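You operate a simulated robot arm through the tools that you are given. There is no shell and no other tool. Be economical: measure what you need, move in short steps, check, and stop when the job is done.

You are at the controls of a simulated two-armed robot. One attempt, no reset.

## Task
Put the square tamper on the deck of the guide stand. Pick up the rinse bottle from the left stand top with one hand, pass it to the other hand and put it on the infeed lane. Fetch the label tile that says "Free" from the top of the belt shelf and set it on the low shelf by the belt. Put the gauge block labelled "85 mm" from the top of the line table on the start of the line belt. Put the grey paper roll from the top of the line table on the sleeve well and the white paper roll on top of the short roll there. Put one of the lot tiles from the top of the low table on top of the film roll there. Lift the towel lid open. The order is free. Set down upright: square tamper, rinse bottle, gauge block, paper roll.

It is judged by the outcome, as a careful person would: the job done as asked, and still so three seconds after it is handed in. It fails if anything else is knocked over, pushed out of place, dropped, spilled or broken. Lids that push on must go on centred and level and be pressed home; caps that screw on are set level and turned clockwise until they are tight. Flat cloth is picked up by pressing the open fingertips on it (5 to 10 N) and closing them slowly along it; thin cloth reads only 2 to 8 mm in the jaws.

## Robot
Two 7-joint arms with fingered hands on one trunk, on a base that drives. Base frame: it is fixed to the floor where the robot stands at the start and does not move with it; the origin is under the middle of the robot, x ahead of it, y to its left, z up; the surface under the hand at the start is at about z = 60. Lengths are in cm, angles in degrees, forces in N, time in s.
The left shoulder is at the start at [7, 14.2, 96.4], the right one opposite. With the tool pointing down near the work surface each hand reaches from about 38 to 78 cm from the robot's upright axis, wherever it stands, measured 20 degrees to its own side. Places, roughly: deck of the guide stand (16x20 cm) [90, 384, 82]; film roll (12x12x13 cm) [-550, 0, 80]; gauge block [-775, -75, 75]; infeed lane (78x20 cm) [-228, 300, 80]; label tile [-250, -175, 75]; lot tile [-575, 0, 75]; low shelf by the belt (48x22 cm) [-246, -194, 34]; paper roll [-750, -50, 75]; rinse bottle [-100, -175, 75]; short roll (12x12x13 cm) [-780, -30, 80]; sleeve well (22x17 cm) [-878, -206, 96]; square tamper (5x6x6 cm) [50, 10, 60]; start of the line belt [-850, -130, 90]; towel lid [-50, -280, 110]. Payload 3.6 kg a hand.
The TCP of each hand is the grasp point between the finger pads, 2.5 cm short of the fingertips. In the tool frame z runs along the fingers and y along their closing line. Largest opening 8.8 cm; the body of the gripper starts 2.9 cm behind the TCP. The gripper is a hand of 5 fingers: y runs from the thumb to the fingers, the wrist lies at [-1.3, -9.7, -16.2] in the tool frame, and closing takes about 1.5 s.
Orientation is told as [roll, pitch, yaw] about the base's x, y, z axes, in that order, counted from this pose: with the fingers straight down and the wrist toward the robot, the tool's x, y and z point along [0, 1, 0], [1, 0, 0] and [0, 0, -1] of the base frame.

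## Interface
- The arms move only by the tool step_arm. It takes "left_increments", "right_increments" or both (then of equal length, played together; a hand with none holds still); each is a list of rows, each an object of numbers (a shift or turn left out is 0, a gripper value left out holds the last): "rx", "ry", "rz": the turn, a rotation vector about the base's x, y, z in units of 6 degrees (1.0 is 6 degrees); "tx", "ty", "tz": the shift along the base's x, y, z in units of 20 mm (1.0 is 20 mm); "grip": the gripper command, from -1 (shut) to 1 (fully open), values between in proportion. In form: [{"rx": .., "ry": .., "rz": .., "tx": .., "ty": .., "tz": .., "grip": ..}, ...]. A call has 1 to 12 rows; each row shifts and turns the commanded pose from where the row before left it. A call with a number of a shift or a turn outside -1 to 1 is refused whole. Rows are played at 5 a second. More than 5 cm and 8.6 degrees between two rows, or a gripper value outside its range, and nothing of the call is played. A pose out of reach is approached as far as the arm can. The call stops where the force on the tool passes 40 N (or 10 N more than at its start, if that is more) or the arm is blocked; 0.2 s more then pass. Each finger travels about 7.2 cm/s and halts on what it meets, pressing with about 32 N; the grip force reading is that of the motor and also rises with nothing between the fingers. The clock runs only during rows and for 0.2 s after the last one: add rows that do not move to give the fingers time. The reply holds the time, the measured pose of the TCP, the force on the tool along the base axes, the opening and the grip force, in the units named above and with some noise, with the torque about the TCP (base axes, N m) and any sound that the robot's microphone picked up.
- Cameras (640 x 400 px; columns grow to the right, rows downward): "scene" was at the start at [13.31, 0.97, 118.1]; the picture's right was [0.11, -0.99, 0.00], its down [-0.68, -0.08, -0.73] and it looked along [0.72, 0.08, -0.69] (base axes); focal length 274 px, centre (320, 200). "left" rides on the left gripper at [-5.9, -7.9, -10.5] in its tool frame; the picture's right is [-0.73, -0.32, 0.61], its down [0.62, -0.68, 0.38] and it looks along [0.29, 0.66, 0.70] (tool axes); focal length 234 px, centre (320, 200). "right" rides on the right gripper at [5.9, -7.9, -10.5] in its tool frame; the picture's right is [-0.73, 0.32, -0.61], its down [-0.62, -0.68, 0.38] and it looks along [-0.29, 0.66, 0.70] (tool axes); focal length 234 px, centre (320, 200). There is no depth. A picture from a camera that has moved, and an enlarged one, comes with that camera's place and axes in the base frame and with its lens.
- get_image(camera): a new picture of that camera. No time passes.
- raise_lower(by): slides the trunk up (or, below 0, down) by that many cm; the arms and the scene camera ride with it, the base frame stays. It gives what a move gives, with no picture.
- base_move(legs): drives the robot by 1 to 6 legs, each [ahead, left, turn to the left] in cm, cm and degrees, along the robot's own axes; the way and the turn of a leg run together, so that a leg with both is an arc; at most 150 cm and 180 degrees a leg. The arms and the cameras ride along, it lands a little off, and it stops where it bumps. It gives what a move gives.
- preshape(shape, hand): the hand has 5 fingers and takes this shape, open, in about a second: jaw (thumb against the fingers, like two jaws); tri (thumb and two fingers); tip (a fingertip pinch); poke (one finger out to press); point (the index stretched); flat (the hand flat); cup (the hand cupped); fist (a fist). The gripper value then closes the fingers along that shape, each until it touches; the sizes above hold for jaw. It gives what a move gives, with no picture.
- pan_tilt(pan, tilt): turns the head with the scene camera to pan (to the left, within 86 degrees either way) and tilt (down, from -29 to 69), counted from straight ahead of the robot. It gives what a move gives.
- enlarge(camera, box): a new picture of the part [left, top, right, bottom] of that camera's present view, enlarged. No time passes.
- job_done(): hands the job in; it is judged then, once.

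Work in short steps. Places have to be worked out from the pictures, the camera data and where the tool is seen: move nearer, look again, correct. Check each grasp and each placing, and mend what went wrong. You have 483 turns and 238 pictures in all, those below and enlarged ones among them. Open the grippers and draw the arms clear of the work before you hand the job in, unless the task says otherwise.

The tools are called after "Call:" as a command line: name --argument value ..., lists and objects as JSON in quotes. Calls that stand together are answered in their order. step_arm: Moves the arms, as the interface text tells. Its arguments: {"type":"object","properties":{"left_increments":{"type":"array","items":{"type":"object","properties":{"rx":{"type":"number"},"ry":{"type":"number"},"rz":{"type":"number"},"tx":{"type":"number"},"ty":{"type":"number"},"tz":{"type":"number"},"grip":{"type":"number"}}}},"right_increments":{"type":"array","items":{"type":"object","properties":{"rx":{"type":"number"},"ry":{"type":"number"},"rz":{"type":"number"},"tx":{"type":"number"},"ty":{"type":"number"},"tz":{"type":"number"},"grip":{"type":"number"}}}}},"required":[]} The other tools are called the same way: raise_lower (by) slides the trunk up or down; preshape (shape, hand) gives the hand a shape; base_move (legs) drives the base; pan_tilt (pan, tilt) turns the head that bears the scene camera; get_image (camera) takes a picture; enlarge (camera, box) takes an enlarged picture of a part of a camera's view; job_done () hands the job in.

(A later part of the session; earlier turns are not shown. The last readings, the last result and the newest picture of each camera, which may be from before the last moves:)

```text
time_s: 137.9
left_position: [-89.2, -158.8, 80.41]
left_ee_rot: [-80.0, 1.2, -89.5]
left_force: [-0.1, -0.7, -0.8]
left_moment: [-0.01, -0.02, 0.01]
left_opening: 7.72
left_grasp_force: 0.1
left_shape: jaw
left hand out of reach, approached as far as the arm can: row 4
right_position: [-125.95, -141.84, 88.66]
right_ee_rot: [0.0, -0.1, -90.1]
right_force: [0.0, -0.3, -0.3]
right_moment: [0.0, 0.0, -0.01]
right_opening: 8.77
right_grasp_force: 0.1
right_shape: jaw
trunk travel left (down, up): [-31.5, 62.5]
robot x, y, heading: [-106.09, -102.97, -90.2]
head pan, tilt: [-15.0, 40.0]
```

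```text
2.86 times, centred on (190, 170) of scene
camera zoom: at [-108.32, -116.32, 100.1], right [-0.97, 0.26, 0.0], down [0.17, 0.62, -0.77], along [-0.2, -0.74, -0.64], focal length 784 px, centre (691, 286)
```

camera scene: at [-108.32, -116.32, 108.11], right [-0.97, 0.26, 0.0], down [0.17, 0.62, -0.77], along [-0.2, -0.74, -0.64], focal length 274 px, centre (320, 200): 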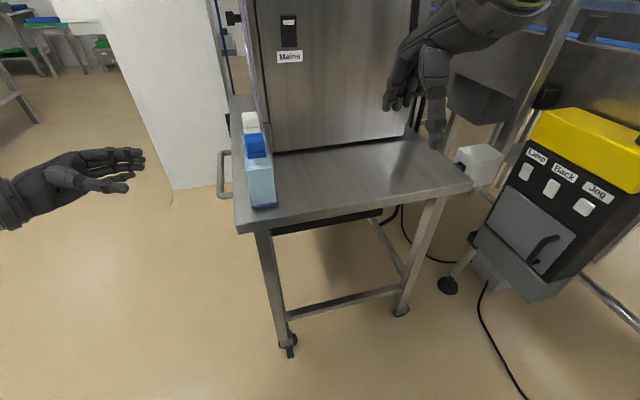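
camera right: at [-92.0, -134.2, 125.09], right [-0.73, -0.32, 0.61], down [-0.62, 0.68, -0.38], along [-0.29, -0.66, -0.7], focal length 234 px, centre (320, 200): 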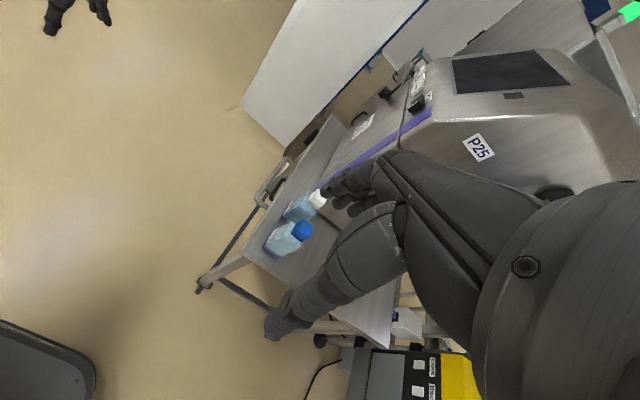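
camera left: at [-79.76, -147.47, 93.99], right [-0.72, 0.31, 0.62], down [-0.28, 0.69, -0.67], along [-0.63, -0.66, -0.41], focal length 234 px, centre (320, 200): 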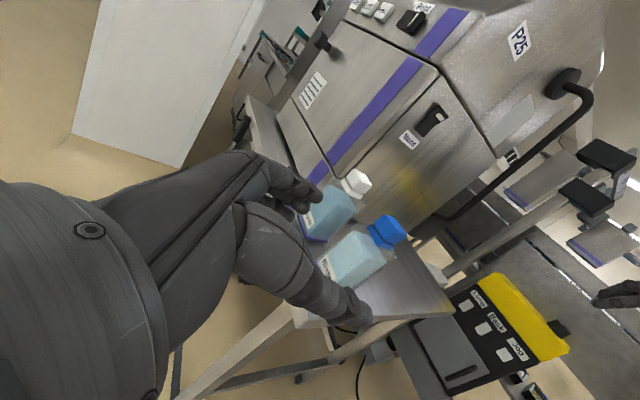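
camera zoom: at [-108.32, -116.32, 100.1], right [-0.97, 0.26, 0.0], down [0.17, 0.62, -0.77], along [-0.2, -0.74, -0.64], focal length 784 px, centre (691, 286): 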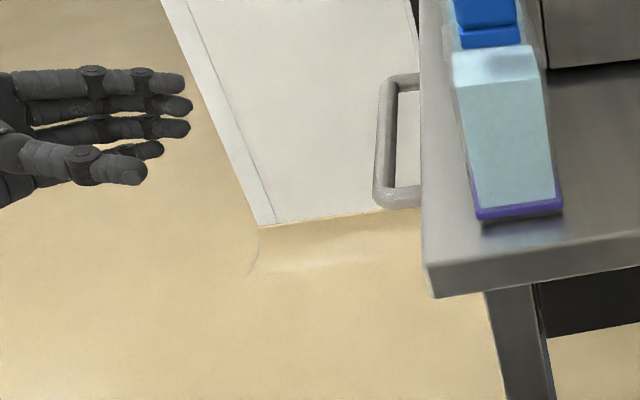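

Comparing views at two camera heights, the stand top is actually at z ≈ 70.8 and the bottle is centred at about [-109, -163]. I'll correct with the base and trunk while still well to the side.

Call:
base_move --legs '[[4.2, 0, 0]]'

Call:
raise_lower --by -5

Call:
enlarge --camera "left" --box '[240, 140, 480, 340]'

Call:
enlarge --camera "scene" --box '[80, 60, 320, 220]'

```text
time_s: 138.8
left_position: [-89.19, -163.05, 80.47]
left_ee_rot: [-80.0, 1.2, -89.3]
left_force: [0.1, -0.1, 0.2]
left_moment: [-0.01, 0.01, -0.03]
left_opening: 7.69
left_grasp_force: 0.1
left_shape: jaw
right_position: [-125.9, -146.25, 88.57]
right_ee_rot: [0.0, 0.0, -90.1]
right_force: [0.1, -1.1, 0.3]
right_moment: [0.03, -0.01, -0.01]
right_opening: 8.78
right_grasp_force: 0.1
right_shape: jaw
trunk travel left (down, up): [-31.5, 62.5]
robot x, y, heading: [-106.31, -107.24, -90.3]
head pan, tilt: [-15.0, 40.0]
```

```text
time_s: 139.8
left_position: [-89.24, -162.87, 75.53]
left_ee_rot: [-80.0, 1.1, -89.4]
left_force: [-0.9, 0.5, 0.2]
left_moment: [0.02, -0.01, 0.0]
left_opening: 7.71
left_grasp_force: 0.0
left_shape: jaw
right_position: [-125.9, -146.09, 83.65]
right_ee_rot: [-0.1, 0.1, -90.1]
right_force: [-0.2, -0.6, -0.8]
right_moment: [-0.01, 0.0, 0.02]
right_opening: 8.77
right_grasp_force: 0.1
right_shape: jaw
trunk travel left (down, up): [-26.5, 67.5]
robot x, y, heading: [-105.91, -107.31, -90.0]
head pan, tilt: [-15.0, 40.0]
```

```text
2.00 times, centred on (360, 240) of left
camera zoom: at [-79.95, -155.2, 83.25], right [-0.73, 0.3, 0.62], down [-0.28, 0.69, -0.67], along [-0.63, -0.66, -0.42], focal length 468 px, centre (240, 120)
```

zoom: 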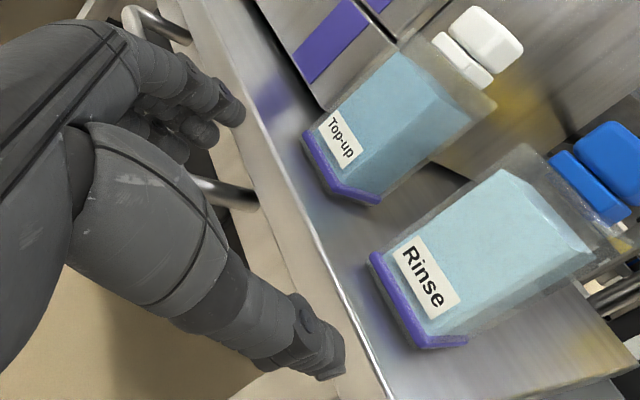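

```text
2.50 times, centred on (200, 140) of scene
camera zoom: at [-108.34, -120.51, 95.11], right [-0.97, 0.26, 0.0], down [0.17, 0.62, -0.77], along [-0.2, -0.74, -0.64], focal length 686 px, centre (620, 350)
```

zoom: 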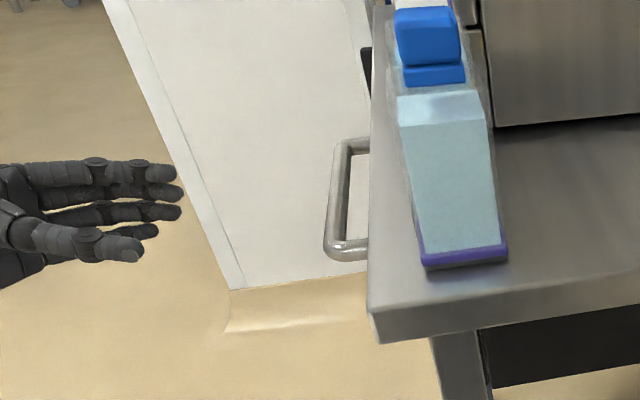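

Both cameras now agree: bottle centre [-108.7, -163], base at z 70.8. I'll strafe 12 cm toward it and check.

Call:
base_move --legs '[[0, -12, 0]]'

Call:
enlarge --camera "left" --box '[240, 120, 540, 370]'

Call:
enlarge --camera "scene" --box '[120, 40, 400, 220]'

```text
time_s: 141.0
left_position: [-101.06, -162.8, 75.55]
left_ee_rot: [-80.0, 1.1, -89.2]
left_force: [-0.4, 0.1, 1.4]
left_moment: [-0.01, 0.02, 0.0]
left_opening: 7.71
left_grasp_force: 0.1
left_shape: jaw
right_position: [-137.76, -146.06, 83.6]
right_ee_rot: [-0.1, 0.0, -90.0]
right_force: [-0.7, 0.4, -0.5]
right_moment: [0.0, -0.04, 0.02]
right_opening: 8.75
right_grasp_force: 0.0
right_shape: jaw
trunk travel left (down, up): [-26.5, 67.5]
robot x, y, heading: [-117.7, -107.14, -90.1]
head pan, tilt: [-15.0, 40.0]
```

```text
1.60 times, centred on (390, 245) of left
camera zoom: at [-91.87, -155.16, 83.27], right [-0.73, 0.3, 0.62], down [-0.28, 0.69, -0.67], along [-0.63, -0.66, -0.42], focal length 375 px, centre (208, 128)
```

zoom: 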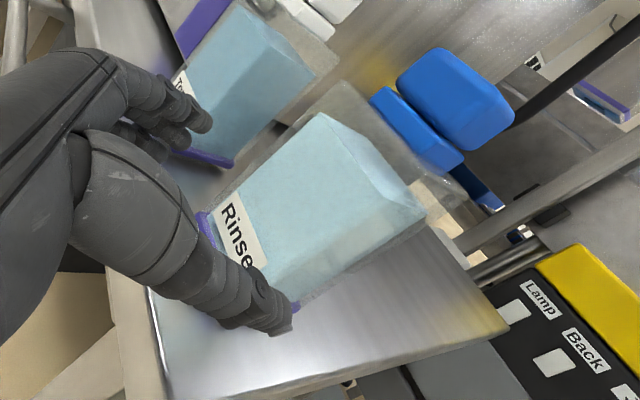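

```text
2.22 times, centred on (260, 130) of scene
camera zoom: at [-120.3, -120.5, 95.1], right [-0.97, 0.26, 0.0], down [0.17, 0.62, -0.77], along [-0.2, -0.74, -0.64], focal length 610 px, centre (453, 356)
```

zoom: 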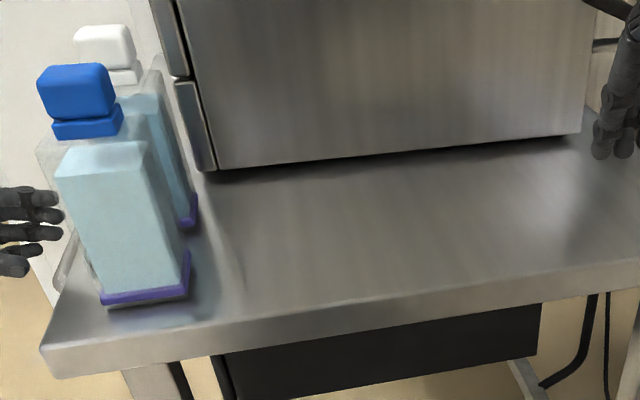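

Clear on both sides. Advancing the last 6 cm.

Call:
base_move --legs '[[0, -6, 0]]'

Call:
enlarge --camera "left" --box '[200, 80, 520, 320]'

Call:
enlarge --camera "scene" --box '[60, 40, 260, 220]'

```text
time_s: 141.9
left_position: [-107.2, -162.87, 75.43]
left_ee_rot: [-80.0, 1.1, -89.2]
left_force: [1.0, -0.2, 0.4]
left_moment: [-0.02, -0.01, 0.01]
left_opening: 7.69
left_grasp_force: 0.1
left_shape: jaw
right_position: [-143.8, -146.08, 83.6]
right_ee_rot: [0.1, 0.0, -90.1]
right_force: [0.3, 0.6, 0.3]
right_moment: [0.0, 0.0, 0.03]
right_opening: 8.77
right_grasp_force: 0.0
right_shape: jaw
trunk travel left (down, up): [-26.5, 67.5]
robot x, y, heading: [-123.99, -107.12, -90.3]
head pan, tilt: [-15.0, 40.0]
```

```text
1.67 times, centred on (360, 200) of left
camera zoom: at [-97.84, -155.15, 83.27], right [-0.73, 0.3, 0.62], down [-0.28, 0.69, -0.67], along [-0.63, -0.66, -0.42], focal length 390 px, centre (253, 200)
```

zoom: 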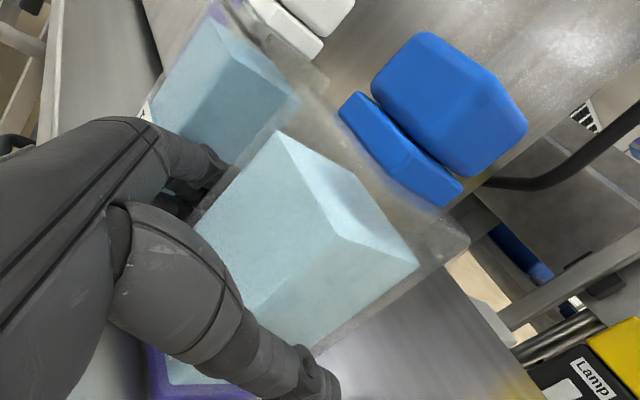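

```text
2.22 times, centred on (160, 130) of scene
camera zoom: at [-126.27, -120.49, 95.1], right [-0.97, 0.26, 0.0], down [0.17, 0.62, -0.77], along [-0.2, -0.74, -0.64], focal length 610 px, centre (676, 356)
```

zoom: 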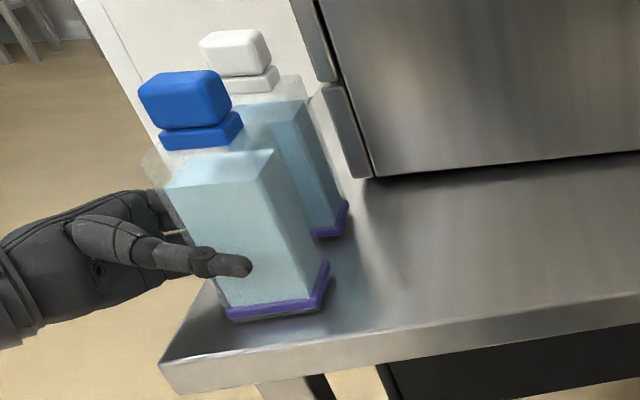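

The bottle is between thumb and fingers. Closing.

Call:
step_arm --left_increments '[{"grip": 0.4}, {"grip": 0.2}, {"grip": 0}, {"grip": -0.3}, {"grip": -0.7}, {"grip": -1}, {"grip": -1}, {"grip": -1}, {"grip": -1}]'

Call:
enlarge --camera "scene" --box '[60, 40, 260, 220]'

```text
time_s: 143.9
left_position: [-107.04, -162.97, 75.5]
left_ee_rot: [-79.9, 1.0, -89.3]
left_force: [-0.8, -0.1, 0.0]
left_moment: [-0.12, -0.02, -0.04]
left_opening: 4.97
left_grasp_force: 32.2
left_shape: jaw
right_position: [-143.8, -146.2, 83.66]
right_ee_rot: [0.0, 0.0, -90.0]
right_force: [0.3, 0.5, -0.2]
right_moment: [0.04, 0.01, -0.02]
right_opening: 8.79
right_grasp_force: 0.1
right_shape: jaw
trunk travel left (down, up): [-26.5, 67.5]
robot x, y, heading: [-124.34, -107.27, -90.3]
head pan, tilt: [-15.0, 40.0]
```

```text
2.22 times, centred on (160, 130) of scene
camera zoom: at [-126.2, -120.48, 95.11], right [-0.97, 0.26, 0.0], down [0.17, 0.62, -0.77], along [-0.2, -0.74, -0.64], focal length 610 px, centre (676, 356)
```

zoom: 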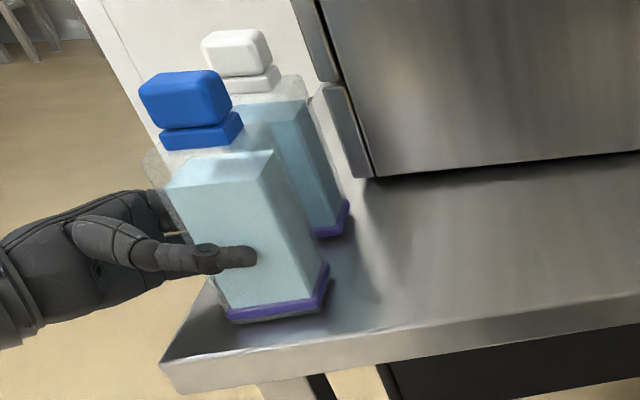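

Gripped at 4.97 cm. I'll lift with the trunk and back away from the stand.

Call:
raise_lower --by 3

Call:
enlarge --camera "scene" --box '[60, 40, 260, 220]'

Call:
raise_lower --by 14

Call:
base_move --legs '[[-22, 0, 0], [0, 60, 0]]'

Call:
get_image --camera "scene"

```text
time_s: 144.7
left_position: [-107.1, -162.9, 78.39]
left_ee_rot: [-80.0, 1.2, -89.2]
left_force: [-0.1, 0.4, -3.7]
left_moment: [-0.04, -0.04, 0.02]
left_opening: 4.97
left_grasp_force: 31.4
left_shape: jaw
right_position: [-143.83, -146.17, 86.61]
right_ee_rot: [0.0, 0.0, -90.0]
right_force: [0.1, 0.0, 0.3]
right_moment: [0.0, -0.01, 0.01]
right_opening: 8.77
right_grasp_force: 0.1
right_shape: jaw
trunk travel left (down, up): [-29.5, 64.5]
robot x, y, heading: [-124.25, -107.27, -90.4]
head pan, tilt: [-15.0, 40.0]
```

```text
2.22 times, centred on (160, 130) of scene
camera zoom: at [-126.18, -120.55, 98.1], right [-0.97, 0.26, 0.0], down [0.17, 0.62, -0.77], along [-0.2, -0.74, -0.64], focal length 610 px, centre (676, 356)
```

zoom: 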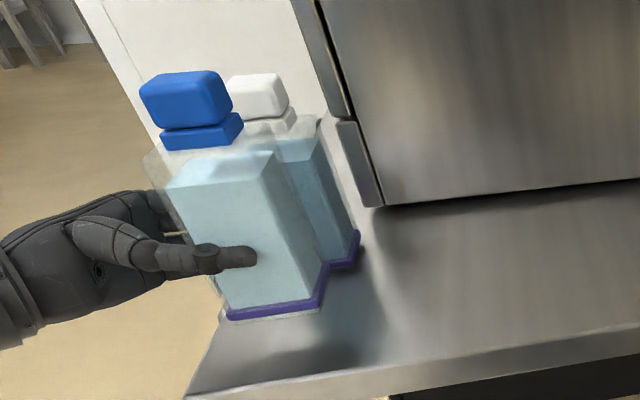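

```text
time_s: 146.4
left_position: [-107.02, -163.0, 92.49]
left_ee_rot: [-80.0, 1.2, -89.3]
left_force: [1.0, 0.5, -3.2]
left_moment: [-0.03, -0.04, 0.0]
left_opening: 5.0
left_grasp_force: 32.2
left_shape: jaw
right_position: [-143.74, -146.23, 100.54]
right_ee_rot: [0.0, 0.0, -90.0]
right_force: [0.5, 0.9, 0.2]
right_moment: [0.0, 0.0, 0.02]
right_opening: 8.78
right_grasp_force: 0.1
right_shape: jaw
trunk travel left (down, up): [-43.5, 50.5]
robot x, y, heading: [-123.77, -107.12, -90.2]
head pan, tilt: [-15.0, 40.0]
```

```text
time_s: 151.1
left_position: [-46.19, -141.23, 92.52]
left_ee_rot: [-80.0, 1.3, -89.3]
left_force: [0.5, -0.6, -3.7]
left_moment: [-0.02, -0.06, 0.01]
left_opening: 4.96
left_grasp_force: 32.2
left_shape: jaw
right_position: [-83.0, -124.36, 100.63]
right_ee_rot: [0.0, 0.0, -90.0]
right_force: [-0.6, 0.0, -0.8]
right_moment: [-0.01, 0.02, -0.01]
right_opening: 8.78
right_grasp_force: 0.1
right_shape: jaw
trunk travel left (down, up): [-43.5, 50.5]
robot x, y, heading: [-63.42, -85.73, -90.2]
head pan, tilt: [-15.0, 40.0]
```

```text
169 pictures are left
camera scene: at [-65.35, -98.71, 112.1], right [-0.97, 0.26, 0.0], down [0.17, 0.62, -0.77], along [-0.2, -0.74, -0.64], focal length 274 px, centre (320, 200)
```

scene: 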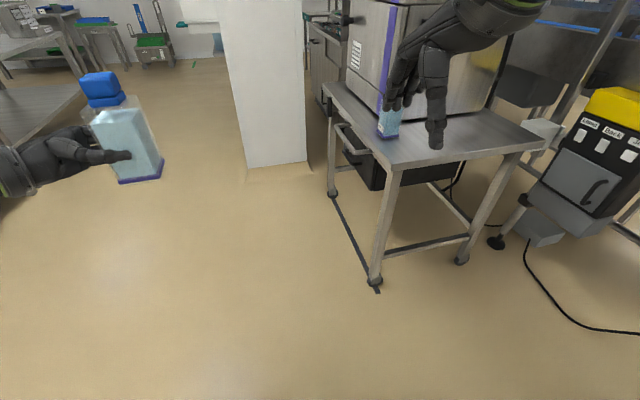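

The bottle is securely held. I'll bring the left hand toward the robot's midline so the right hand can reach the cap from above.

Call:
step_arm --left_increments '[{"tx": -0.9}, {"tx": -0.9}, {"tx": -0.9}, {"tx": -0.9}, {"tx": -0.9}, {"tx": -0.9}, {"tx": -0.9}, {"tx": -0.9}, {}]'

```text
time_s: 153.1
left_position: [-60.66, -141.14, 92.5]
left_ee_rot: [-80.0, 1.2, -89.3]
left_force: [-0.3, 0.3, -3.7]
left_moment: [-0.02, -0.03, -0.02]
left_opening: 4.99
left_grasp_force: 32.0
left_shape: jaw
right_position: [-82.79, -124.38, 100.66]
right_ee_rot: [0.0, 0.0, -90.1]
right_force: [0.0, 0.4, 0.3]
right_moment: [0.01, -0.02, 0.03]
right_opening: 8.76
right_grasp_force: 0.0
right_shape: jaw
trunk travel left (down, up): [-43.5, 50.5]
robot x, y, heading: [-63.41, -85.33, -90.0]
head pan, tilt: [-15.0, 40.0]
```

That works well. I'll move a little further and raise the right hand at the same time.

Call:
step_arm --left_increments '[{"tx": -0.8}, {"tx": -0.8}, {"tx": -0.8}, {}, {}, {}, {}, {}]' --right_increments '[{"tz": 1}, {"tz": 1}, {"tz": 1}, {"tz": 1}, {"tz": 1}, {"tz": 1}, {"tz": 0.5}, {}]'

Call:
pan_tilt --pan 0 --tilt 35

Call:
get_image --camera "scene"

Call:
get_image --camera "right"

```text
time_s: 154.9
left_position: [-65.39, -141.11, 92.42]
left_ee_rot: [-80.0, 1.2, -89.4]
left_force: [0.1, -0.4, -4.3]
left_moment: [0.02, -0.05, 0.0]
left_opening: 4.97
left_grasp_force: 32.6
left_shape: jaw
right_position: [-80.94, -128.66, 110.67]
right_ee_rot: [0.1, -0.1, -90.0]
right_force: [-0.4, 0.5, -0.5]
right_moment: [0.02, 0.01, 0.02]
right_opening: 8.78
right_grasp_force: 0.0
right_shape: jaw
right hand out of reach, approached as far as the arm can: row 2, 3, 4, 5, 6, 7
trunk travel left (down, up): [-43.5, 50.5]
robot x, y, heading: [-63.4, -85.48, -90.0]
head pan, tilt: [-15.0, 40.0]
```

```text
time_s: 155.6
left_position: [-65.47, -141.19, 92.32]
left_ee_rot: [-80.0, 1.2, -89.2]
left_force: [-0.7, 0.0, -4.9]
left_moment: [-0.01, -0.07, 0.0]
left_opening: 4.96
left_grasp_force: 32.0
left_shape: jaw
right_position: [-81.02, -128.77, 110.56]
right_ee_rot: [0.1, -0.1, -89.9]
right_force: [-0.2, 0.2, -0.5]
right_moment: [-0.02, 0.01, -0.03]
right_opening: 8.75
right_grasp_force: 0.1
right_shape: jaw
trunk travel left (down, up): [-43.5, 50.5]
robot x, y, heading: [-63.37, -85.65, -90.3]
head pan, tilt: [0.0, 35.0]
```

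```text
168 pictures are left
camera scene: at [-63.22, -99.31, 112.85], right [-1.0, 0.0, 0.0], down [0.0, 0.57, -0.82], along [0.0, -0.82, -0.57], focal length 274 px, centre (320, 200)
```

scene: 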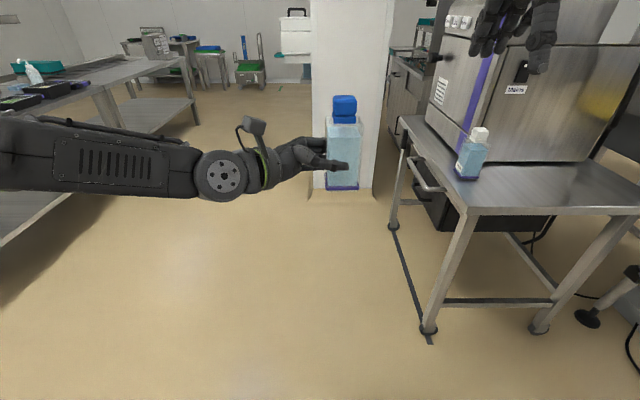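

```text
167 pictures are left
camera right: at [-75.25, -120.87, 121.11], right [-0.73, -0.32, 0.61], down [-0.62, 0.68, -0.39], along [-0.29, -0.66, -0.7], focal length 234 px, centre (320, 200)
```

right: 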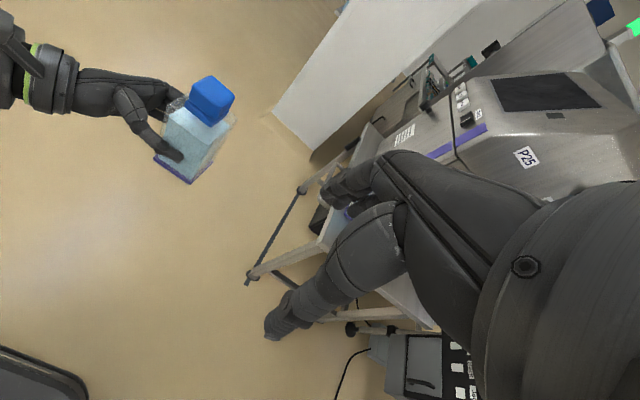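

The bottle is centred at about [-67.1, -141.2], with cap top at z 102.2. I'm moving the right hand over it, with tips still above the cap.

Call:
step_arm --right_increments '[{"tx": 0.87, "ty": -0.78, "tz": -0.1}, {"tx": 0.87, "ty": -0.78, "tz": -0.1}, {"tx": 0.87, "ty": -0.78, "tz": -0.1}, {"tx": 0.87, "ty": -0.78, "tz": -0.1}, {"tx": 0.87, "ty": -0.78, "tz": -0.1}, {"tx": 0.87, "ty": -0.78, "tz": -0.1}, {"tx": 0.87, "ty": -0.78, "tz": -0.1}, {"tx": 0.87, "ty": -0.78, "tz": -0.1}, {}, {}]'

Call:
get_image --camera "right"

Call:
get_image --camera "scene"

```text
time_s: 157.8
left_position: [-65.39, -141.13, 92.41]
left_ee_rot: [-80.0, 1.2, -89.4]
left_force: [0.0, 0.2, -4.1]
left_moment: [0.0, -0.09, 0.03]
left_opening: 4.95
left_grasp_force: 32.4
left_shape: jaw
right_position: [-67.12, -141.31, 109.07]
right_ee_rot: [0.0, -0.1, -90.0]
right_force: [-0.8, 0.5, 0.3]
right_moment: [0.01, -0.01, 0.02]
right_opening: 8.78
right_grasp_force: 0.1
right_shape: jaw
trunk travel left (down, up): [-43.5, 50.5]
robot x, y, heading: [-63.3, -85.12, -90.1]
head pan, tilt: [0.0, 35.0]
```

```text
166 pictures are left
camera right: at [-61.4, -133.35, 119.45], right [-0.73, -0.32, 0.61], down [-0.62, 0.68, -0.38], along [-0.29, -0.66, -0.7], focal length 234 px, centre (320, 200)
```

right: 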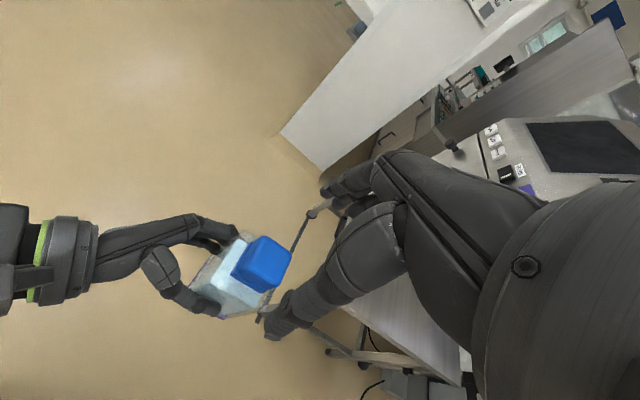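

```text
165 pictures are left
camera scene: at [-63.18, -99.34, 112.85], right [-1.0, 0.0, 0.0], down [0.0, 0.57, -0.82], along [0.0, -0.82, -0.57], focal length 274 px, centre (320, 200)
```

scene: 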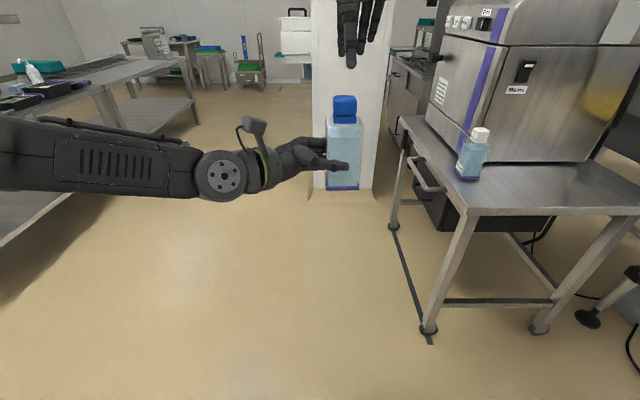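

Aligned within half a centimetre. Descending onto the cap.

Call:
step_arm --right_increments '[{"tx": 0.15, "ty": 0.1, "tz": -1}, {"tz": -1}, {"tz": -1}, {"tz": -0.6}, {}]'

Call:
enlarge --camera "right" --box '[160, 180, 400, 380]'

Call:
enlarge --camera "scene" --box '[270, 30, 420, 200]'

```text
time_s: 159.0
left_position: [-65.47, -141.13, 92.37]
left_ee_rot: [-79.9, 1.3, -89.3]
left_force: [0.8, -0.7, -3.5]
left_moment: [0.02, -0.07, 0.06]
left_opening: 4.97
left_grasp_force: 32.1
left_shape: jaw
right_position: [-66.74, -140.97, 101.78]
right_ee_rot: [-0.1, 0.0, -90.1]
right_force: [0.7, 0.0, 0.0]
right_moment: [-0.01, 0.0, -0.01]
right_opening: 8.78
right_grasp_force: 0.0
right_shape: jaw
trunk travel left (down, up): [-43.5, 50.5]
robot x, y, heading: [-63.01, -85.36, -90.3]
head pan, tilt: [0.0, 35.0]
```

```text
2.00 times, centred on (280, 280) of right
camera zoom: at [-61.02, -133.13, 112.36], right [-0.73, -0.32, 0.61], down [-0.62, 0.68, -0.38], along [-0.29, -0.66, -0.7], focal length 468 px, centre (400, 40)
```

zoom: 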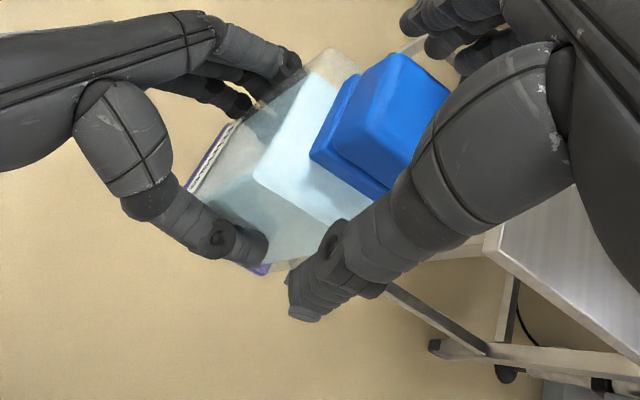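

```text
2.35 times, centred on (345, 115) of scene
camera zoom: at [-63.2, -99.31, 112.85], right [-1.0, 0.0, 0.0], down [0.0, 0.57, -0.82], along [0.0, -0.82, -0.57], focal length 645 px, centre (261, 400)
```

zoom: 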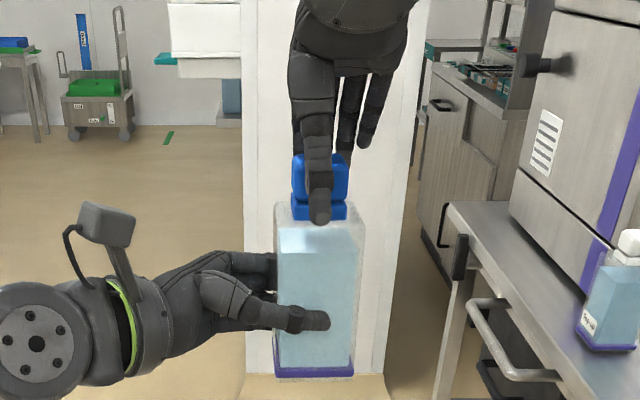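

The cap spans z 99.1–102.3, so the current right TCP height puts the tips just above the shoulder. Closing the right hand gently on the cap.

Call:
step_arm --right_increments '[{"grip": 0.5}, {"grip": 0.2}, {"grip": 0}, {"grip": -0.2}, {"grip": -0.5}, {"grip": -0.8}, {"grip": -1}, {"grip": -1}, {"grip": -1}]'

Call:
enlarge --camera "right" --box '[160, 180, 400, 380]'

Call:
enlarge --camera "scene" --box '[270, 30, 420, 200]'

```text
time_s: 161.0
left_position: [-65.46, -141.2, 92.38]
left_ee_rot: [-80.0, 1.2, -89.2]
left_force: [-0.1, 0.1, -2.7]
left_moment: [-0.01, -0.05, 0.0]
left_opening: 4.96
left_grasp_force: 32.1
left_shape: jaw
right_position: [-66.93, -141.0, 101.85]
right_ee_rot: [0.0, 0.0, -90.1]
right_force: [-0.3, 0.2, 0.5]
right_moment: [-0.02, 0.04, -0.05]
right_opening: 2.87
right_grasp_force: 32.0
right_shape: jaw
trunk travel left (down, up): [-43.5, 50.5]
robot x, y, heading: [-63.32, -85.34, -90.2]
head pan, tilt: [0.0, 35.0]
heard: snap
```

```text
2.00 times, centred on (280, 280) of right
camera zoom: at [-61.04, -133.14, 112.38], right [-0.73, -0.32, 0.61], down [-0.62, 0.68, -0.38], along [-0.29, -0.66, -0.7], focal length 468 px, centre (400, 40)
```

zoom: 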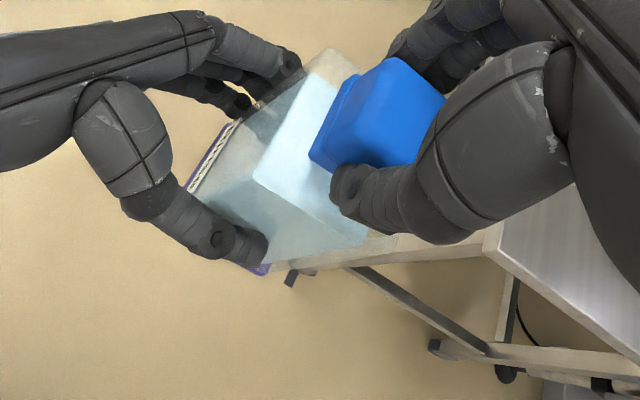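

```text
2.35 times, centred on (345, 115) of scene
camera zoom: at [-63.21, -99.32, 112.85], right [-1.0, 0.0, 0.0], down [0.0, 0.57, -0.82], along [0.0, -0.82, -0.57], focal length 645 px, centre (261, 400)
```

zoom: 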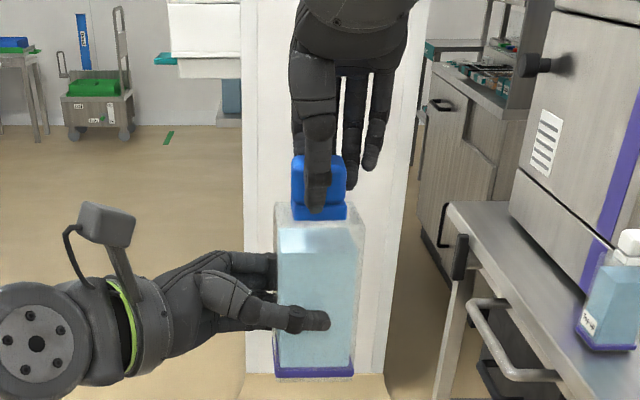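

I heard a snap while closing on the cap, so I'll look closely at the cap before trusting it with the load.

Call:
enlarge --camera "scene" --box '[320, 80, 380, 130]'

Call:
enlarge --camera "right" --box '[250, 190, 350, 280]'

```text
8.00 times, centred on (350, 105) of scene
camera zoom: at [-63.21, -99.32, 112.85], right [-1.0, 0.0, 0.0], down [0.0, 0.57, -0.82], along [0.0, -0.82, -0.57], focal length 2194 px, centre (80, 960)
```

zoom: 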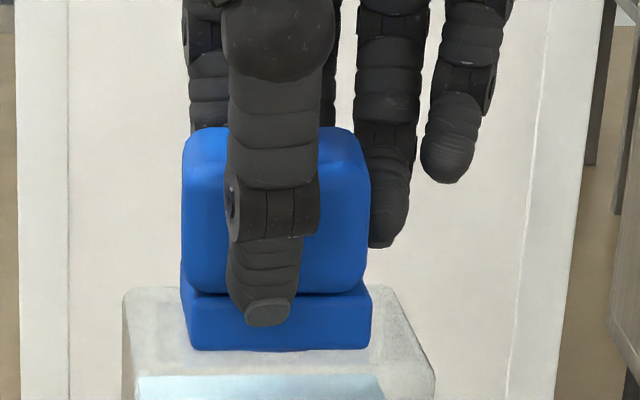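

```text
4.44 times, centred on (300, 235) of right
camera zoom: at [-61.04, -133.14, 112.38], right [-0.73, -0.32, 0.61], down [-0.62, 0.68, -0.38], along [-0.29, -0.66, -0.7], focal length 1041 px, centre (409, 44)
```

zoom: 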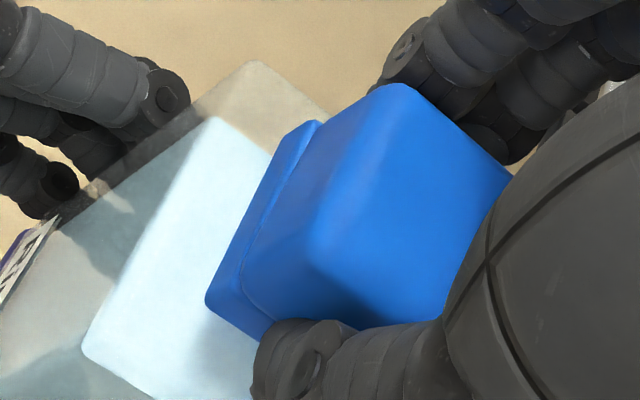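

The cap looks in place, but I'd rather not carry by it. I'll reopen, go down about 2 cm and grip the bottle's shoulder/body instead.

Call:
step_arm --right_increments '[{"grip": -0.3}, {"grip": 0.2}, {"grip": 0.7}, {"grip": 0.8}, {"grip": 0.8}, {"tz": -0.5}, {"tz": -0.3}, {"tz": -0.2}, {}]'

Call:
enlarge --camera "scene" --box '[290, 50, 400, 200]'

Call:
enlarge --camera "right" --box '[200, 170, 380, 330]'

```text
time_s: 163.0
left_position: [-65.43, -140.99, 92.44]
left_ee_rot: [-80.0, 1.2, -89.3]
left_force: [-0.3, -0.3, -3.5]
left_moment: [0.01, -0.12, -0.01]
left_opening: 4.96
left_grasp_force: 32.1
left_shape: jaw
right_position: [-66.88, -141.05, 99.9]
right_ee_rot: [0.0, 0.0, -89.9]
right_force: [0.7, 0.1, 0.2]
right_moment: [0.0, -0.04, 0.01]
right_opening: 7.9
right_grasp_force: 0.1
right_shape: jaw
trunk travel left (down, up): [-43.5, 50.5]
robot x, y, heading: [-63.26, -85.26, -90.1]
head pan, tilt: [0.0, 35.0]
```

```text
2.67 times, centred on (345, 125) of scene
camera zoom: at [-63.2, -99.31, 112.85], right [-1.0, 0.0, 0.0], down [0.0, 0.57, -0.82], along [0.0, -0.82, -0.57], focal length 731 px, centre (253, 400)
```

zoom: 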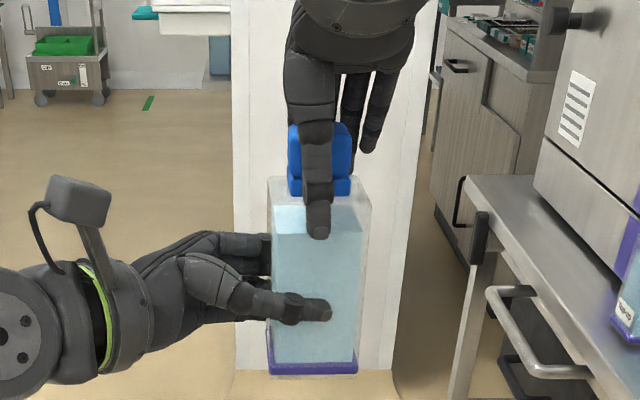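

```text
2.50 times, centred on (290, 250) of right
camera zoom: at [-61.07, -133.14, 110.33], right [-0.73, -0.32, 0.61], down [-0.62, 0.68, -0.38], along [-0.29, -0.66, -0.7], focal length 585 px, centre (395, 75)
```

zoom: 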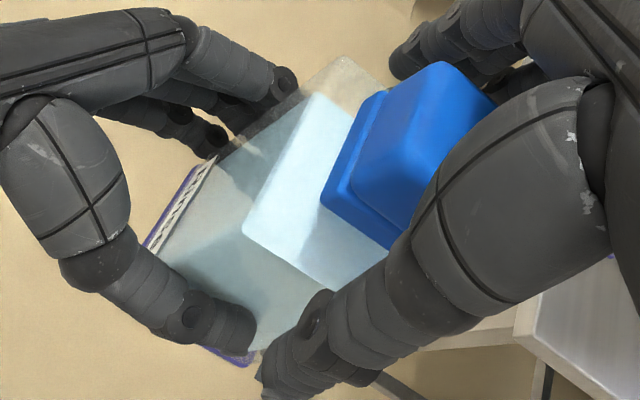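

The cap is unchanged. I'll go slightly lower and grip the body.

Call:
step_arm --right_increments '[{"tz": -0.2}, {"grip": 0.4}, {"grip": 0.2}, {"grip": 0}, {"grip": -0.3}, {"grip": -0.7}, {"grip": -1}, {"grip": -1}, {"grip": -1}, {"grip": -1}]'

Call:
enlarge --camera "scene" --box '[290, 50, 400, 200]'

Call:
enlarge --camera "right" --box '[200, 170, 380, 330]'

```text
time_s: 165.2
left_position: [-65.43, -141.24, 92.41]
left_ee_rot: [-80.0, 1.1, -89.2]
left_force: [0.4, -1.1, -3.6]
left_moment: [-0.01, -0.04, -0.07]
left_opening: 4.98
left_grasp_force: 31.9
left_shape: jaw
right_position: [-66.87, -141.11, 99.39]
right_ee_rot: [0.0, 0.1, -90.0]
right_force: [-0.7, 0.6, -0.5]
right_moment: [0.05, 0.01, 0.07]
right_opening: 4.97
right_grasp_force: 32.1
right_shape: jaw
trunk travel left (down, up): [-43.5, 50.5]
robot x, y, heading: [-63.54, -85.59, -90.2]
head pan, tilt: [0.0, 35.0]
```

```text
2.67 times, centred on (345, 125) of scene
camera zoom: at [-63.21, -99.32, 112.85], right [-1.0, 0.0, 0.0], down [0.0, 0.57, -0.82], along [0.0, -0.82, -0.57], focal length 731 px, centre (253, 400)
```

zoom: 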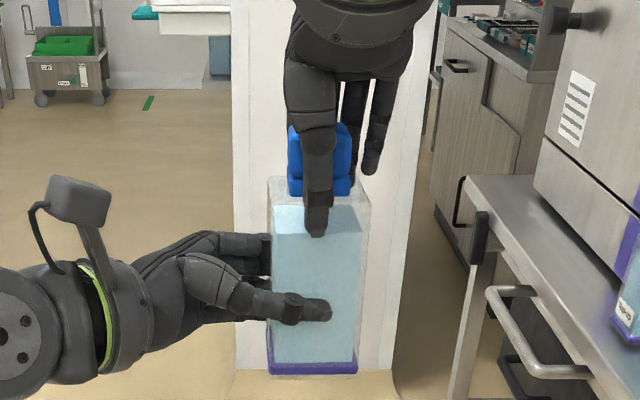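

```text
2.50 times, centred on (290, 250) of right
camera zoom: at [-61.06, -133.2, 109.92], right [-0.73, -0.32, 0.61], down [-0.62, 0.68, -0.38], along [-0.29, -0.66, -0.7], focal length 585 px, centre (395, 75)
```

zoom: 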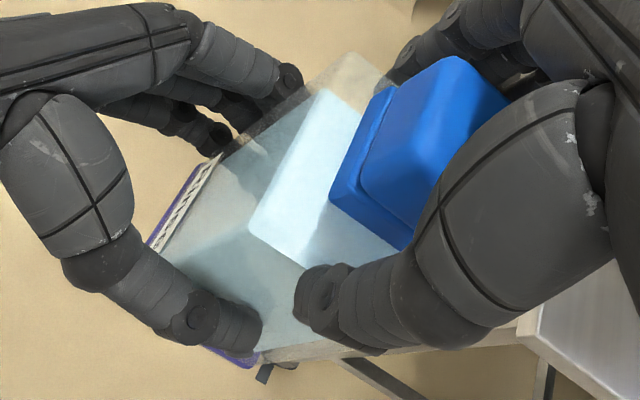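

The right hand grips the body at 4.97 cm. Releasing the left hand slowly and drawing it away to the left.

Call:
step_arm --left_increments '[{"grip": -0.5}, {"grip": 0}, {"grip": 0.3}, {"grip": 0.6}, {"grip": 0.9}, {"grip": 1}, {"grip": 1}]'

Call:
step_arm --left_increments '[{"tx": 0.7}, {"tx": 0.9}, {"tx": 0.9}, {"tx": 0.9}, {"tx": 0.9}, {"tx": 0.9}, {"tx": 0.9}, {"tx": 0.9}, {}]'

Call:
get_image --camera "scene"

```text
time_s: 166.8
left_position: [-65.45, -141.16, 92.47]
left_ee_rot: [-80.0, 1.2, -89.3]
left_force: [0.6, -0.4, -0.4]
left_moment: [0.03, 0.06, -0.01]
left_opening: 8.75
left_grasp_force: 0.0
left_shape: jaw
right_position: [-66.81, -141.1, 99.5]
right_ee_rot: [0.0, 0.0, -90.0]
right_force: [0.1, -0.4, -0.6]
right_moment: [-0.02, -0.02, -0.01]
right_opening: 4.99
right_grasp_force: 31.9
right_shape: jaw
trunk travel left (down, up): [-43.5, 50.5]
robot x, y, heading: [-63.39, -85.41, -90.1]
head pan, tilt: [0.0, 35.0]
```

```text
time_s: 168.8
left_position: [-51.49, -141.03, 92.45]
left_ee_rot: [-80.0, 1.2, -89.3]
left_force: [-1.4, -0.1, 0.4]
left_moment: [-0.01, -0.01, 0.0]
left_opening: 8.81
left_grasp_force: 0.1
left_shape: jaw
right_position: [-66.86, -140.94, 99.41]
right_ee_rot: [0.0, 0.0, -90.0]
right_force: [-0.4, 0.1, 0.2]
right_moment: [0.0, 0.01, -0.04]
right_opening: 4.99
right_grasp_force: 31.8
right_shape: jaw
trunk travel left (down, up): [-43.5, 50.5]
robot x, y, heading: [-62.94, -85.41, -90.0]
head pan, tilt: [0.0, 35.0]
```

```text
154 pictures are left
camera scene: at [-63.23, -99.33, 112.85], right [-1.0, 0.0, 0.0], down [0.0, 0.57, -0.82], along [0.0, -0.82, -0.57], focal length 274 px, centre (320, 200)
```

scene: 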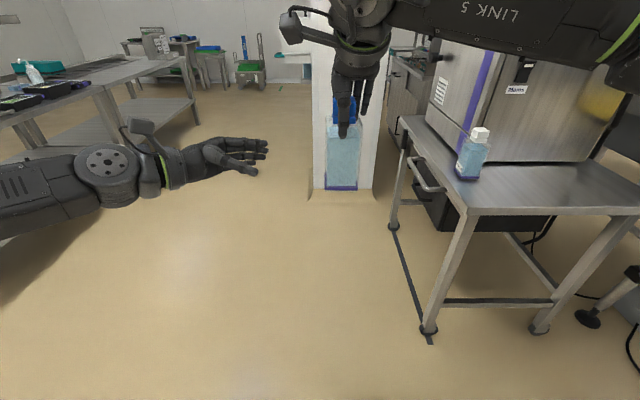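

Handed over: the right hand now holds the bottle upright. I'll return the left hand to its neutral pose before driving to the lane.

Call:
step_arm --left_increments '[{"ry": -1, "tx": 0.5}, {"ry": -1, "tx": 0.5}, {"ry": -1, "tx": 0.5}, {"ry": -1, "tz": 0.3}, {"ry": -1, "tz": 0.3}, {"ry": -1, "tz": 0.3}, {"ry": -1}, {"ry": -1}, {"ry": -1}, {"ry": -1}, {"ry": -1}, {"ry": -1}]'

Call:
raise_lower --by 18

Call:
base_move --legs '[[0, 33, 0], [0, 0, 180], [150, 0, 0], [150, 0, 0], [80, 0, 0]]'

Call:
pan_tilt --pan 75 --tilt 18

Call:
get_image --camera "scene"

```text
time_s: 171.4
left_position: [-48.42, -141.06, 94.15]
left_ee_rot: [-7.9, -0.3, -88.8]
left_force: [0.3, 0.2, 0.1]
left_moment: [0.01, -0.01, 0.0]
left_opening: 8.77
left_grasp_force: 0.0
left_shape: jaw
right_position: [-66.8, -141.09, 99.36]
right_ee_rot: [0.0, -0.1, -90.0]
right_force: [0.6, -0.7, -0.5]
right_moment: [0.0, 0.0, 0.01]
right_opening: 4.98
right_grasp_force: 31.9
right_shape: jaw
trunk travel left (down, up): [-43.5, 50.5]
robot x, y, heading: [-63.31, -85.36, -90.2]
head pan, tilt: [0.0, 35.0]
```

```text
time_s: 173.4
left_position: [-48.5, -141.05, 112.29]
left_ee_rot: [-8.0, -0.2, -88.7]
left_force: [0.5, 0.4, -0.4]
left_moment: [-0.01, 0.01, 0.0]
left_opening: 8.78
left_grasp_force: 0.0
left_shape: jaw
right_position: [-66.77, -141.11, 117.37]
right_ee_rot: [-0.1, 0.0, -90.0]
right_force: [-0.6, -0.5, -3.0]
right_moment: [-0.01, -0.01, 0.02]
right_opening: 5.01
right_grasp_force: 31.8
right_shape: jaw
trunk travel left (down, up): [-61.5, 32.5]
robot x, y, heading: [-63.26, -85.39, -90.3]
head pan, tilt: [0.0, 35.0]
```

```text
time_s: 201.1
left_position: [-91.36, 346.46, 112.24]
left_ee_rot: [-8.0, -0.3, 98.7]
left_force: [0.4, -0.2, 0.4]
left_moment: [0.01, 0.01, 0.02]
left_opening: 8.78
left_grasp_force: 0.1
left_shape: jaw
right_position: [-73.21, 348.76, 117.27]
right_ee_rot: [-0.1, 0.1, 97.4]
right_force: [-0.4, 0.4, -3.6]
right_moment: [-0.01, 0.01, 0.01]
right_opening: 4.94
right_grasp_force: 32.1
right_shape: jaw
trunk travel left (down, up): [-61.5, 32.5]
robot x, y, heading: [-69.91, 293.35, 97.2]
head pan, tilt: [0.0, 35.0]
```

```text
time_s: 202.6
left_position: [-91.37, 346.53, 112.22]
left_ee_rot: [-8.0, -0.3, 98.7]
left_force: [0.4, 0.0, 0.2]
left_moment: [0.0, 0.01, 0.0]
left_opening: 8.76
left_grasp_force: 0.2
left_shape: jaw
right_position: [-73.25, 348.84, 117.42]
right_ee_rot: [0.0, 0.1, 97.5]
right_force: [-0.2, -0.1, -4.1]
right_moment: [0.01, 0.01, 0.01]
right_opening: 4.91
right_grasp_force: 32.3
right_shape: jaw
trunk travel left (down, up): [-61.5, 32.5]
robot x, y, heading: [-69.88, 293.43, 97.2]
head pan, tilt: [75.0, 18.0]
```

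```text
153 pictures are left
camera scene: at [-79.35, 299.58, 133.57], right [0.14, 0.99, 0.0], down [0.31, -0.04, -0.95], along [-0.94, 0.13, -0.31], focal length 274 px, centre (320, 200)
```

scene: 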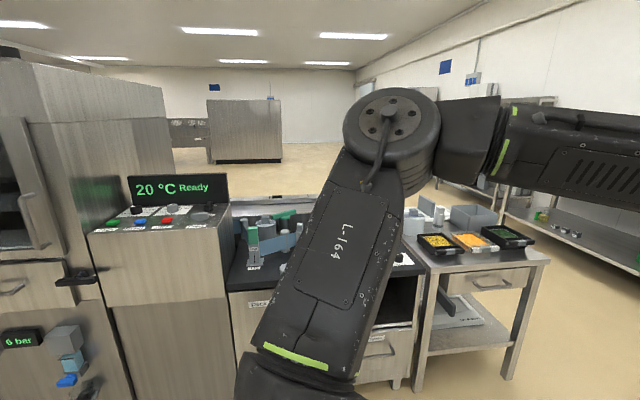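

There's a gap around the north end of that table, whose end is at y of about 400. I'll drive up and look before turning west.

Call:
base_move --legs '[[110, 0, 0]]'

Call:
pan_tilt --pan 40 --tilt 35

Call:
get_image --camera "scene"

```text
time_s: 208.2
left_position: [-106.9, 455.48, 112.18]
left_ee_rot: [-8.0, -0.3, 99.5]
left_force: [0.9, 0.4, 0.3]
left_moment: [-0.02, 0.01, 0.01]
left_opening: 8.79
left_grasp_force: 0.1
left_shape: jaw
right_position: [-88.75, 458.1, 117.42]
right_ee_rot: [0.1, 0.0, 98.1]
right_force: [0.5, -0.6, -4.2]
right_moment: [0.03, 0.01, 0.03]
right_opening: 4.9
right_grasp_force: 32.0
right_shape: jaw
trunk travel left (down, up): [-61.5, 32.5]
robot x, y, heading: [-84.45, 402.41, 98.2]
head pan, tilt: [75.0, 18.0]
```

```text
time_s: 209.2
left_position: [-107.07, 455.42, 112.22]
left_ee_rot: [-8.0, -0.2, 99.5]
left_force: [0.5, 0.1, 0.6]
left_moment: [-0.01, -0.03, -0.02]
left_opening: 8.77
left_grasp_force: 0.1
left_shape: jaw
right_position: [-88.83, 458.14, 117.48]
right_ee_rot: [0.0, 0.0, 98.1]
right_force: [-0.1, 0.6, -4.9]
right_moment: [0.01, -0.01, 0.03]
right_opening: 4.94
right_grasp_force: 31.8
right_shape: jaw
trunk travel left (down, up): [-61.5, 32.5]
robot x, y, heading: [-84.03, 402.61, 98.4]
head pan, tilt: [40.0, 35.0]
```

```text
152 pictures are left
camera scene: at [-91.53, 413.45, 130.86], right [0.67, 0.75, 0.0], down [0.43, -0.38, -0.82], along [-0.61, 0.55, -0.57], focal length 274 px, centre (320, 200)
```

scene: 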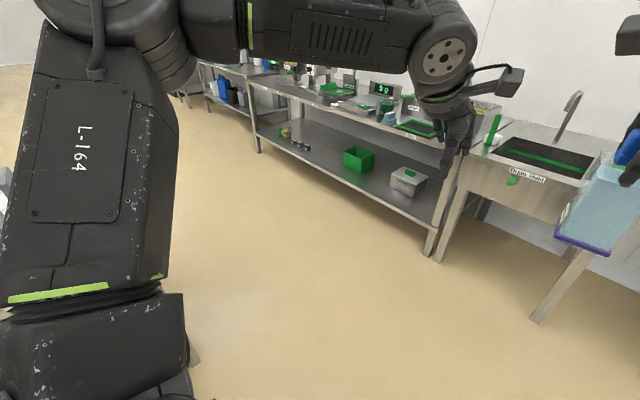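

The wall benches start at y of about 548, so the corridor centre is near y 460. I'll go ahead, turn west and drive past the table end.

Call:
base_move --legs '[[55, 0, 0], [0, 0, 81.6], [130, 0, 0], [80, 0, 0]]'

Call:
pan_tilt --pan 75 --tilt 25

Call:
get_image --camera "scene"

```text
time_s: 226.0
left_position: [-359.34, 436.66, 112.37]
left_ee_rot: [-8.0, -0.3, -176.8]
left_force: [-0.2, 0.0, 0.4]
left_moment: [-0.02, 0.01, 0.0]
left_opening: 8.78
left_grasp_force: 0.1
left_shape: jaw
right_position: [-360.08, 455.06, 117.5]
right_ee_rot: [0.0, 0.0, -178.1]
right_force: [-0.3, -0.1, -3.0]
right_moment: [-0.04, -0.01, 0.01]
right_opening: 4.89
right_grasp_force: 32.1
right_shape: jaw
trunk travel left (down, up): [-61.5, 32.5]
robot x, y, heading: [-304.33, 453.39, -178.2]
head pan, tilt: [40.0, 35.0]
```

```text
time_s: 227.0
left_position: [-359.43, 436.67, 112.31]
left_ee_rot: [-8.1, -0.3, -176.7]
left_force: [1.1, 0.4, 0.4]
left_moment: [0.01, 0.0, -0.03]
left_opening: 8.76
left_grasp_force: 0.0
left_shape: jaw
right_position: [-360.07, 455.16, 117.38]
right_ee_rot: [0.1, 0.0, -178.1]
right_force: [0.4, 0.3, -4.2]
right_moment: [-0.02, 0.0, 0.02]
right_opening: 4.89
right_grasp_force: 32.3
right_shape: jaw
trunk travel left (down, up): [-61.5, 32.5]
robot x, y, heading: [-304.24, 453.52, -178.3]
head pan, tilt: [75.0, 25.0]
```

```text
151 pictures are left
camera scene: at [-311.45, 444.17, 132.43], right [-0.97, 0.23, 0.0], down [0.1, 0.41, -0.91], along [-0.21, -0.88, -0.42], focal length 274 px, centre (320, 200)
```

scene: 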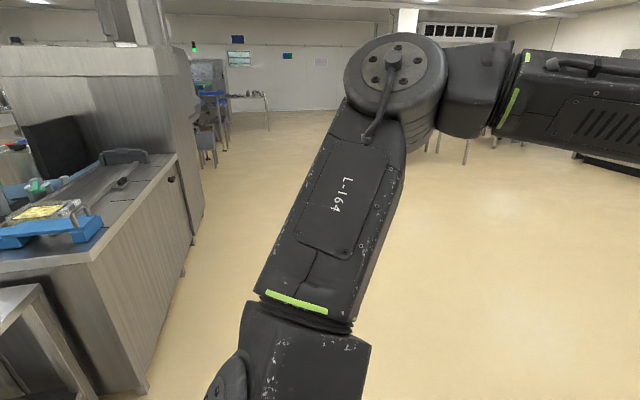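

The west side is open and the infeed unit's west edge is at x of about -258. I'll drive down alongside and turn to face east.

Call:
base_move --legs '[[0, 0, 88.3], [130, -22, 0], [0, 0, 90]]'

Call:
pan_tilt --pan 0 --tilt 35

Call:
get_image --camera "scene"

```text
time_s: 241.2
left_position: [-270.85, 337.2, 112.36]
left_ee_rot: [-8.0, -0.3, 1.2]
left_force: [-0.3, 1.1, 0.4]
left_moment: [-0.02, 0.03, 0.01]
left_opening: 8.77
left_grasp_force: 0.0
left_shape: jaw
right_position: [-270.75, 319.01, 117.45]
right_ee_rot: [0.0, 0.0, -0.2]
right_force: [0.6, 0.4, -3.2]
right_moment: [0.01, 0.01, 0.0]
right_opening: 4.81
right_grasp_force: 32.3
right_shape: jaw
trunk travel left (down, up): [-61.5, 32.5]
robot x, y, heading: [-326.31, 322.45, -0.3]
head pan, tilt: [75.0, 25.0]
```

```text
time_s: 242.7
left_position: [-270.81, 337.24, 112.19]
left_ee_rot: [-8.0, -0.3, 1.2]
left_force: [-0.6, 0.4, -0.1]
left_moment: [-0.02, -0.01, -0.02]
left_opening: 8.77
left_grasp_force: 0.1
left_shape: jaw
right_position: [-270.87, 318.98, 117.33]
right_ee_rot: [0.0, -0.1, -0.2]
right_force: [0.1, -0.4, -3.9]
right_moment: [0.04, -0.02, -0.04]
right_opening: 4.81
right_grasp_force: 31.3
right_shape: jaw
trunk travel left (down, up): [-61.5, 32.5]
robot x, y, heading: [-326.51, 322.88, -0.2]
head pan, tilt: [0.0, 35.0]
```

```text
150 pictures are left
camera scene: at [-312.47, 322.61, 130.85], right [0.0, -1.0, 0.0], down [-0.57, 0.0, -0.82], along [0.82, 0.0, -0.57], focal length 274 px, centre (320, 200)
```

scene: 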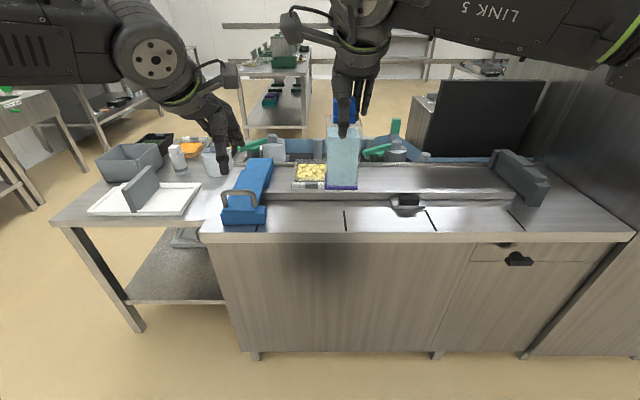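

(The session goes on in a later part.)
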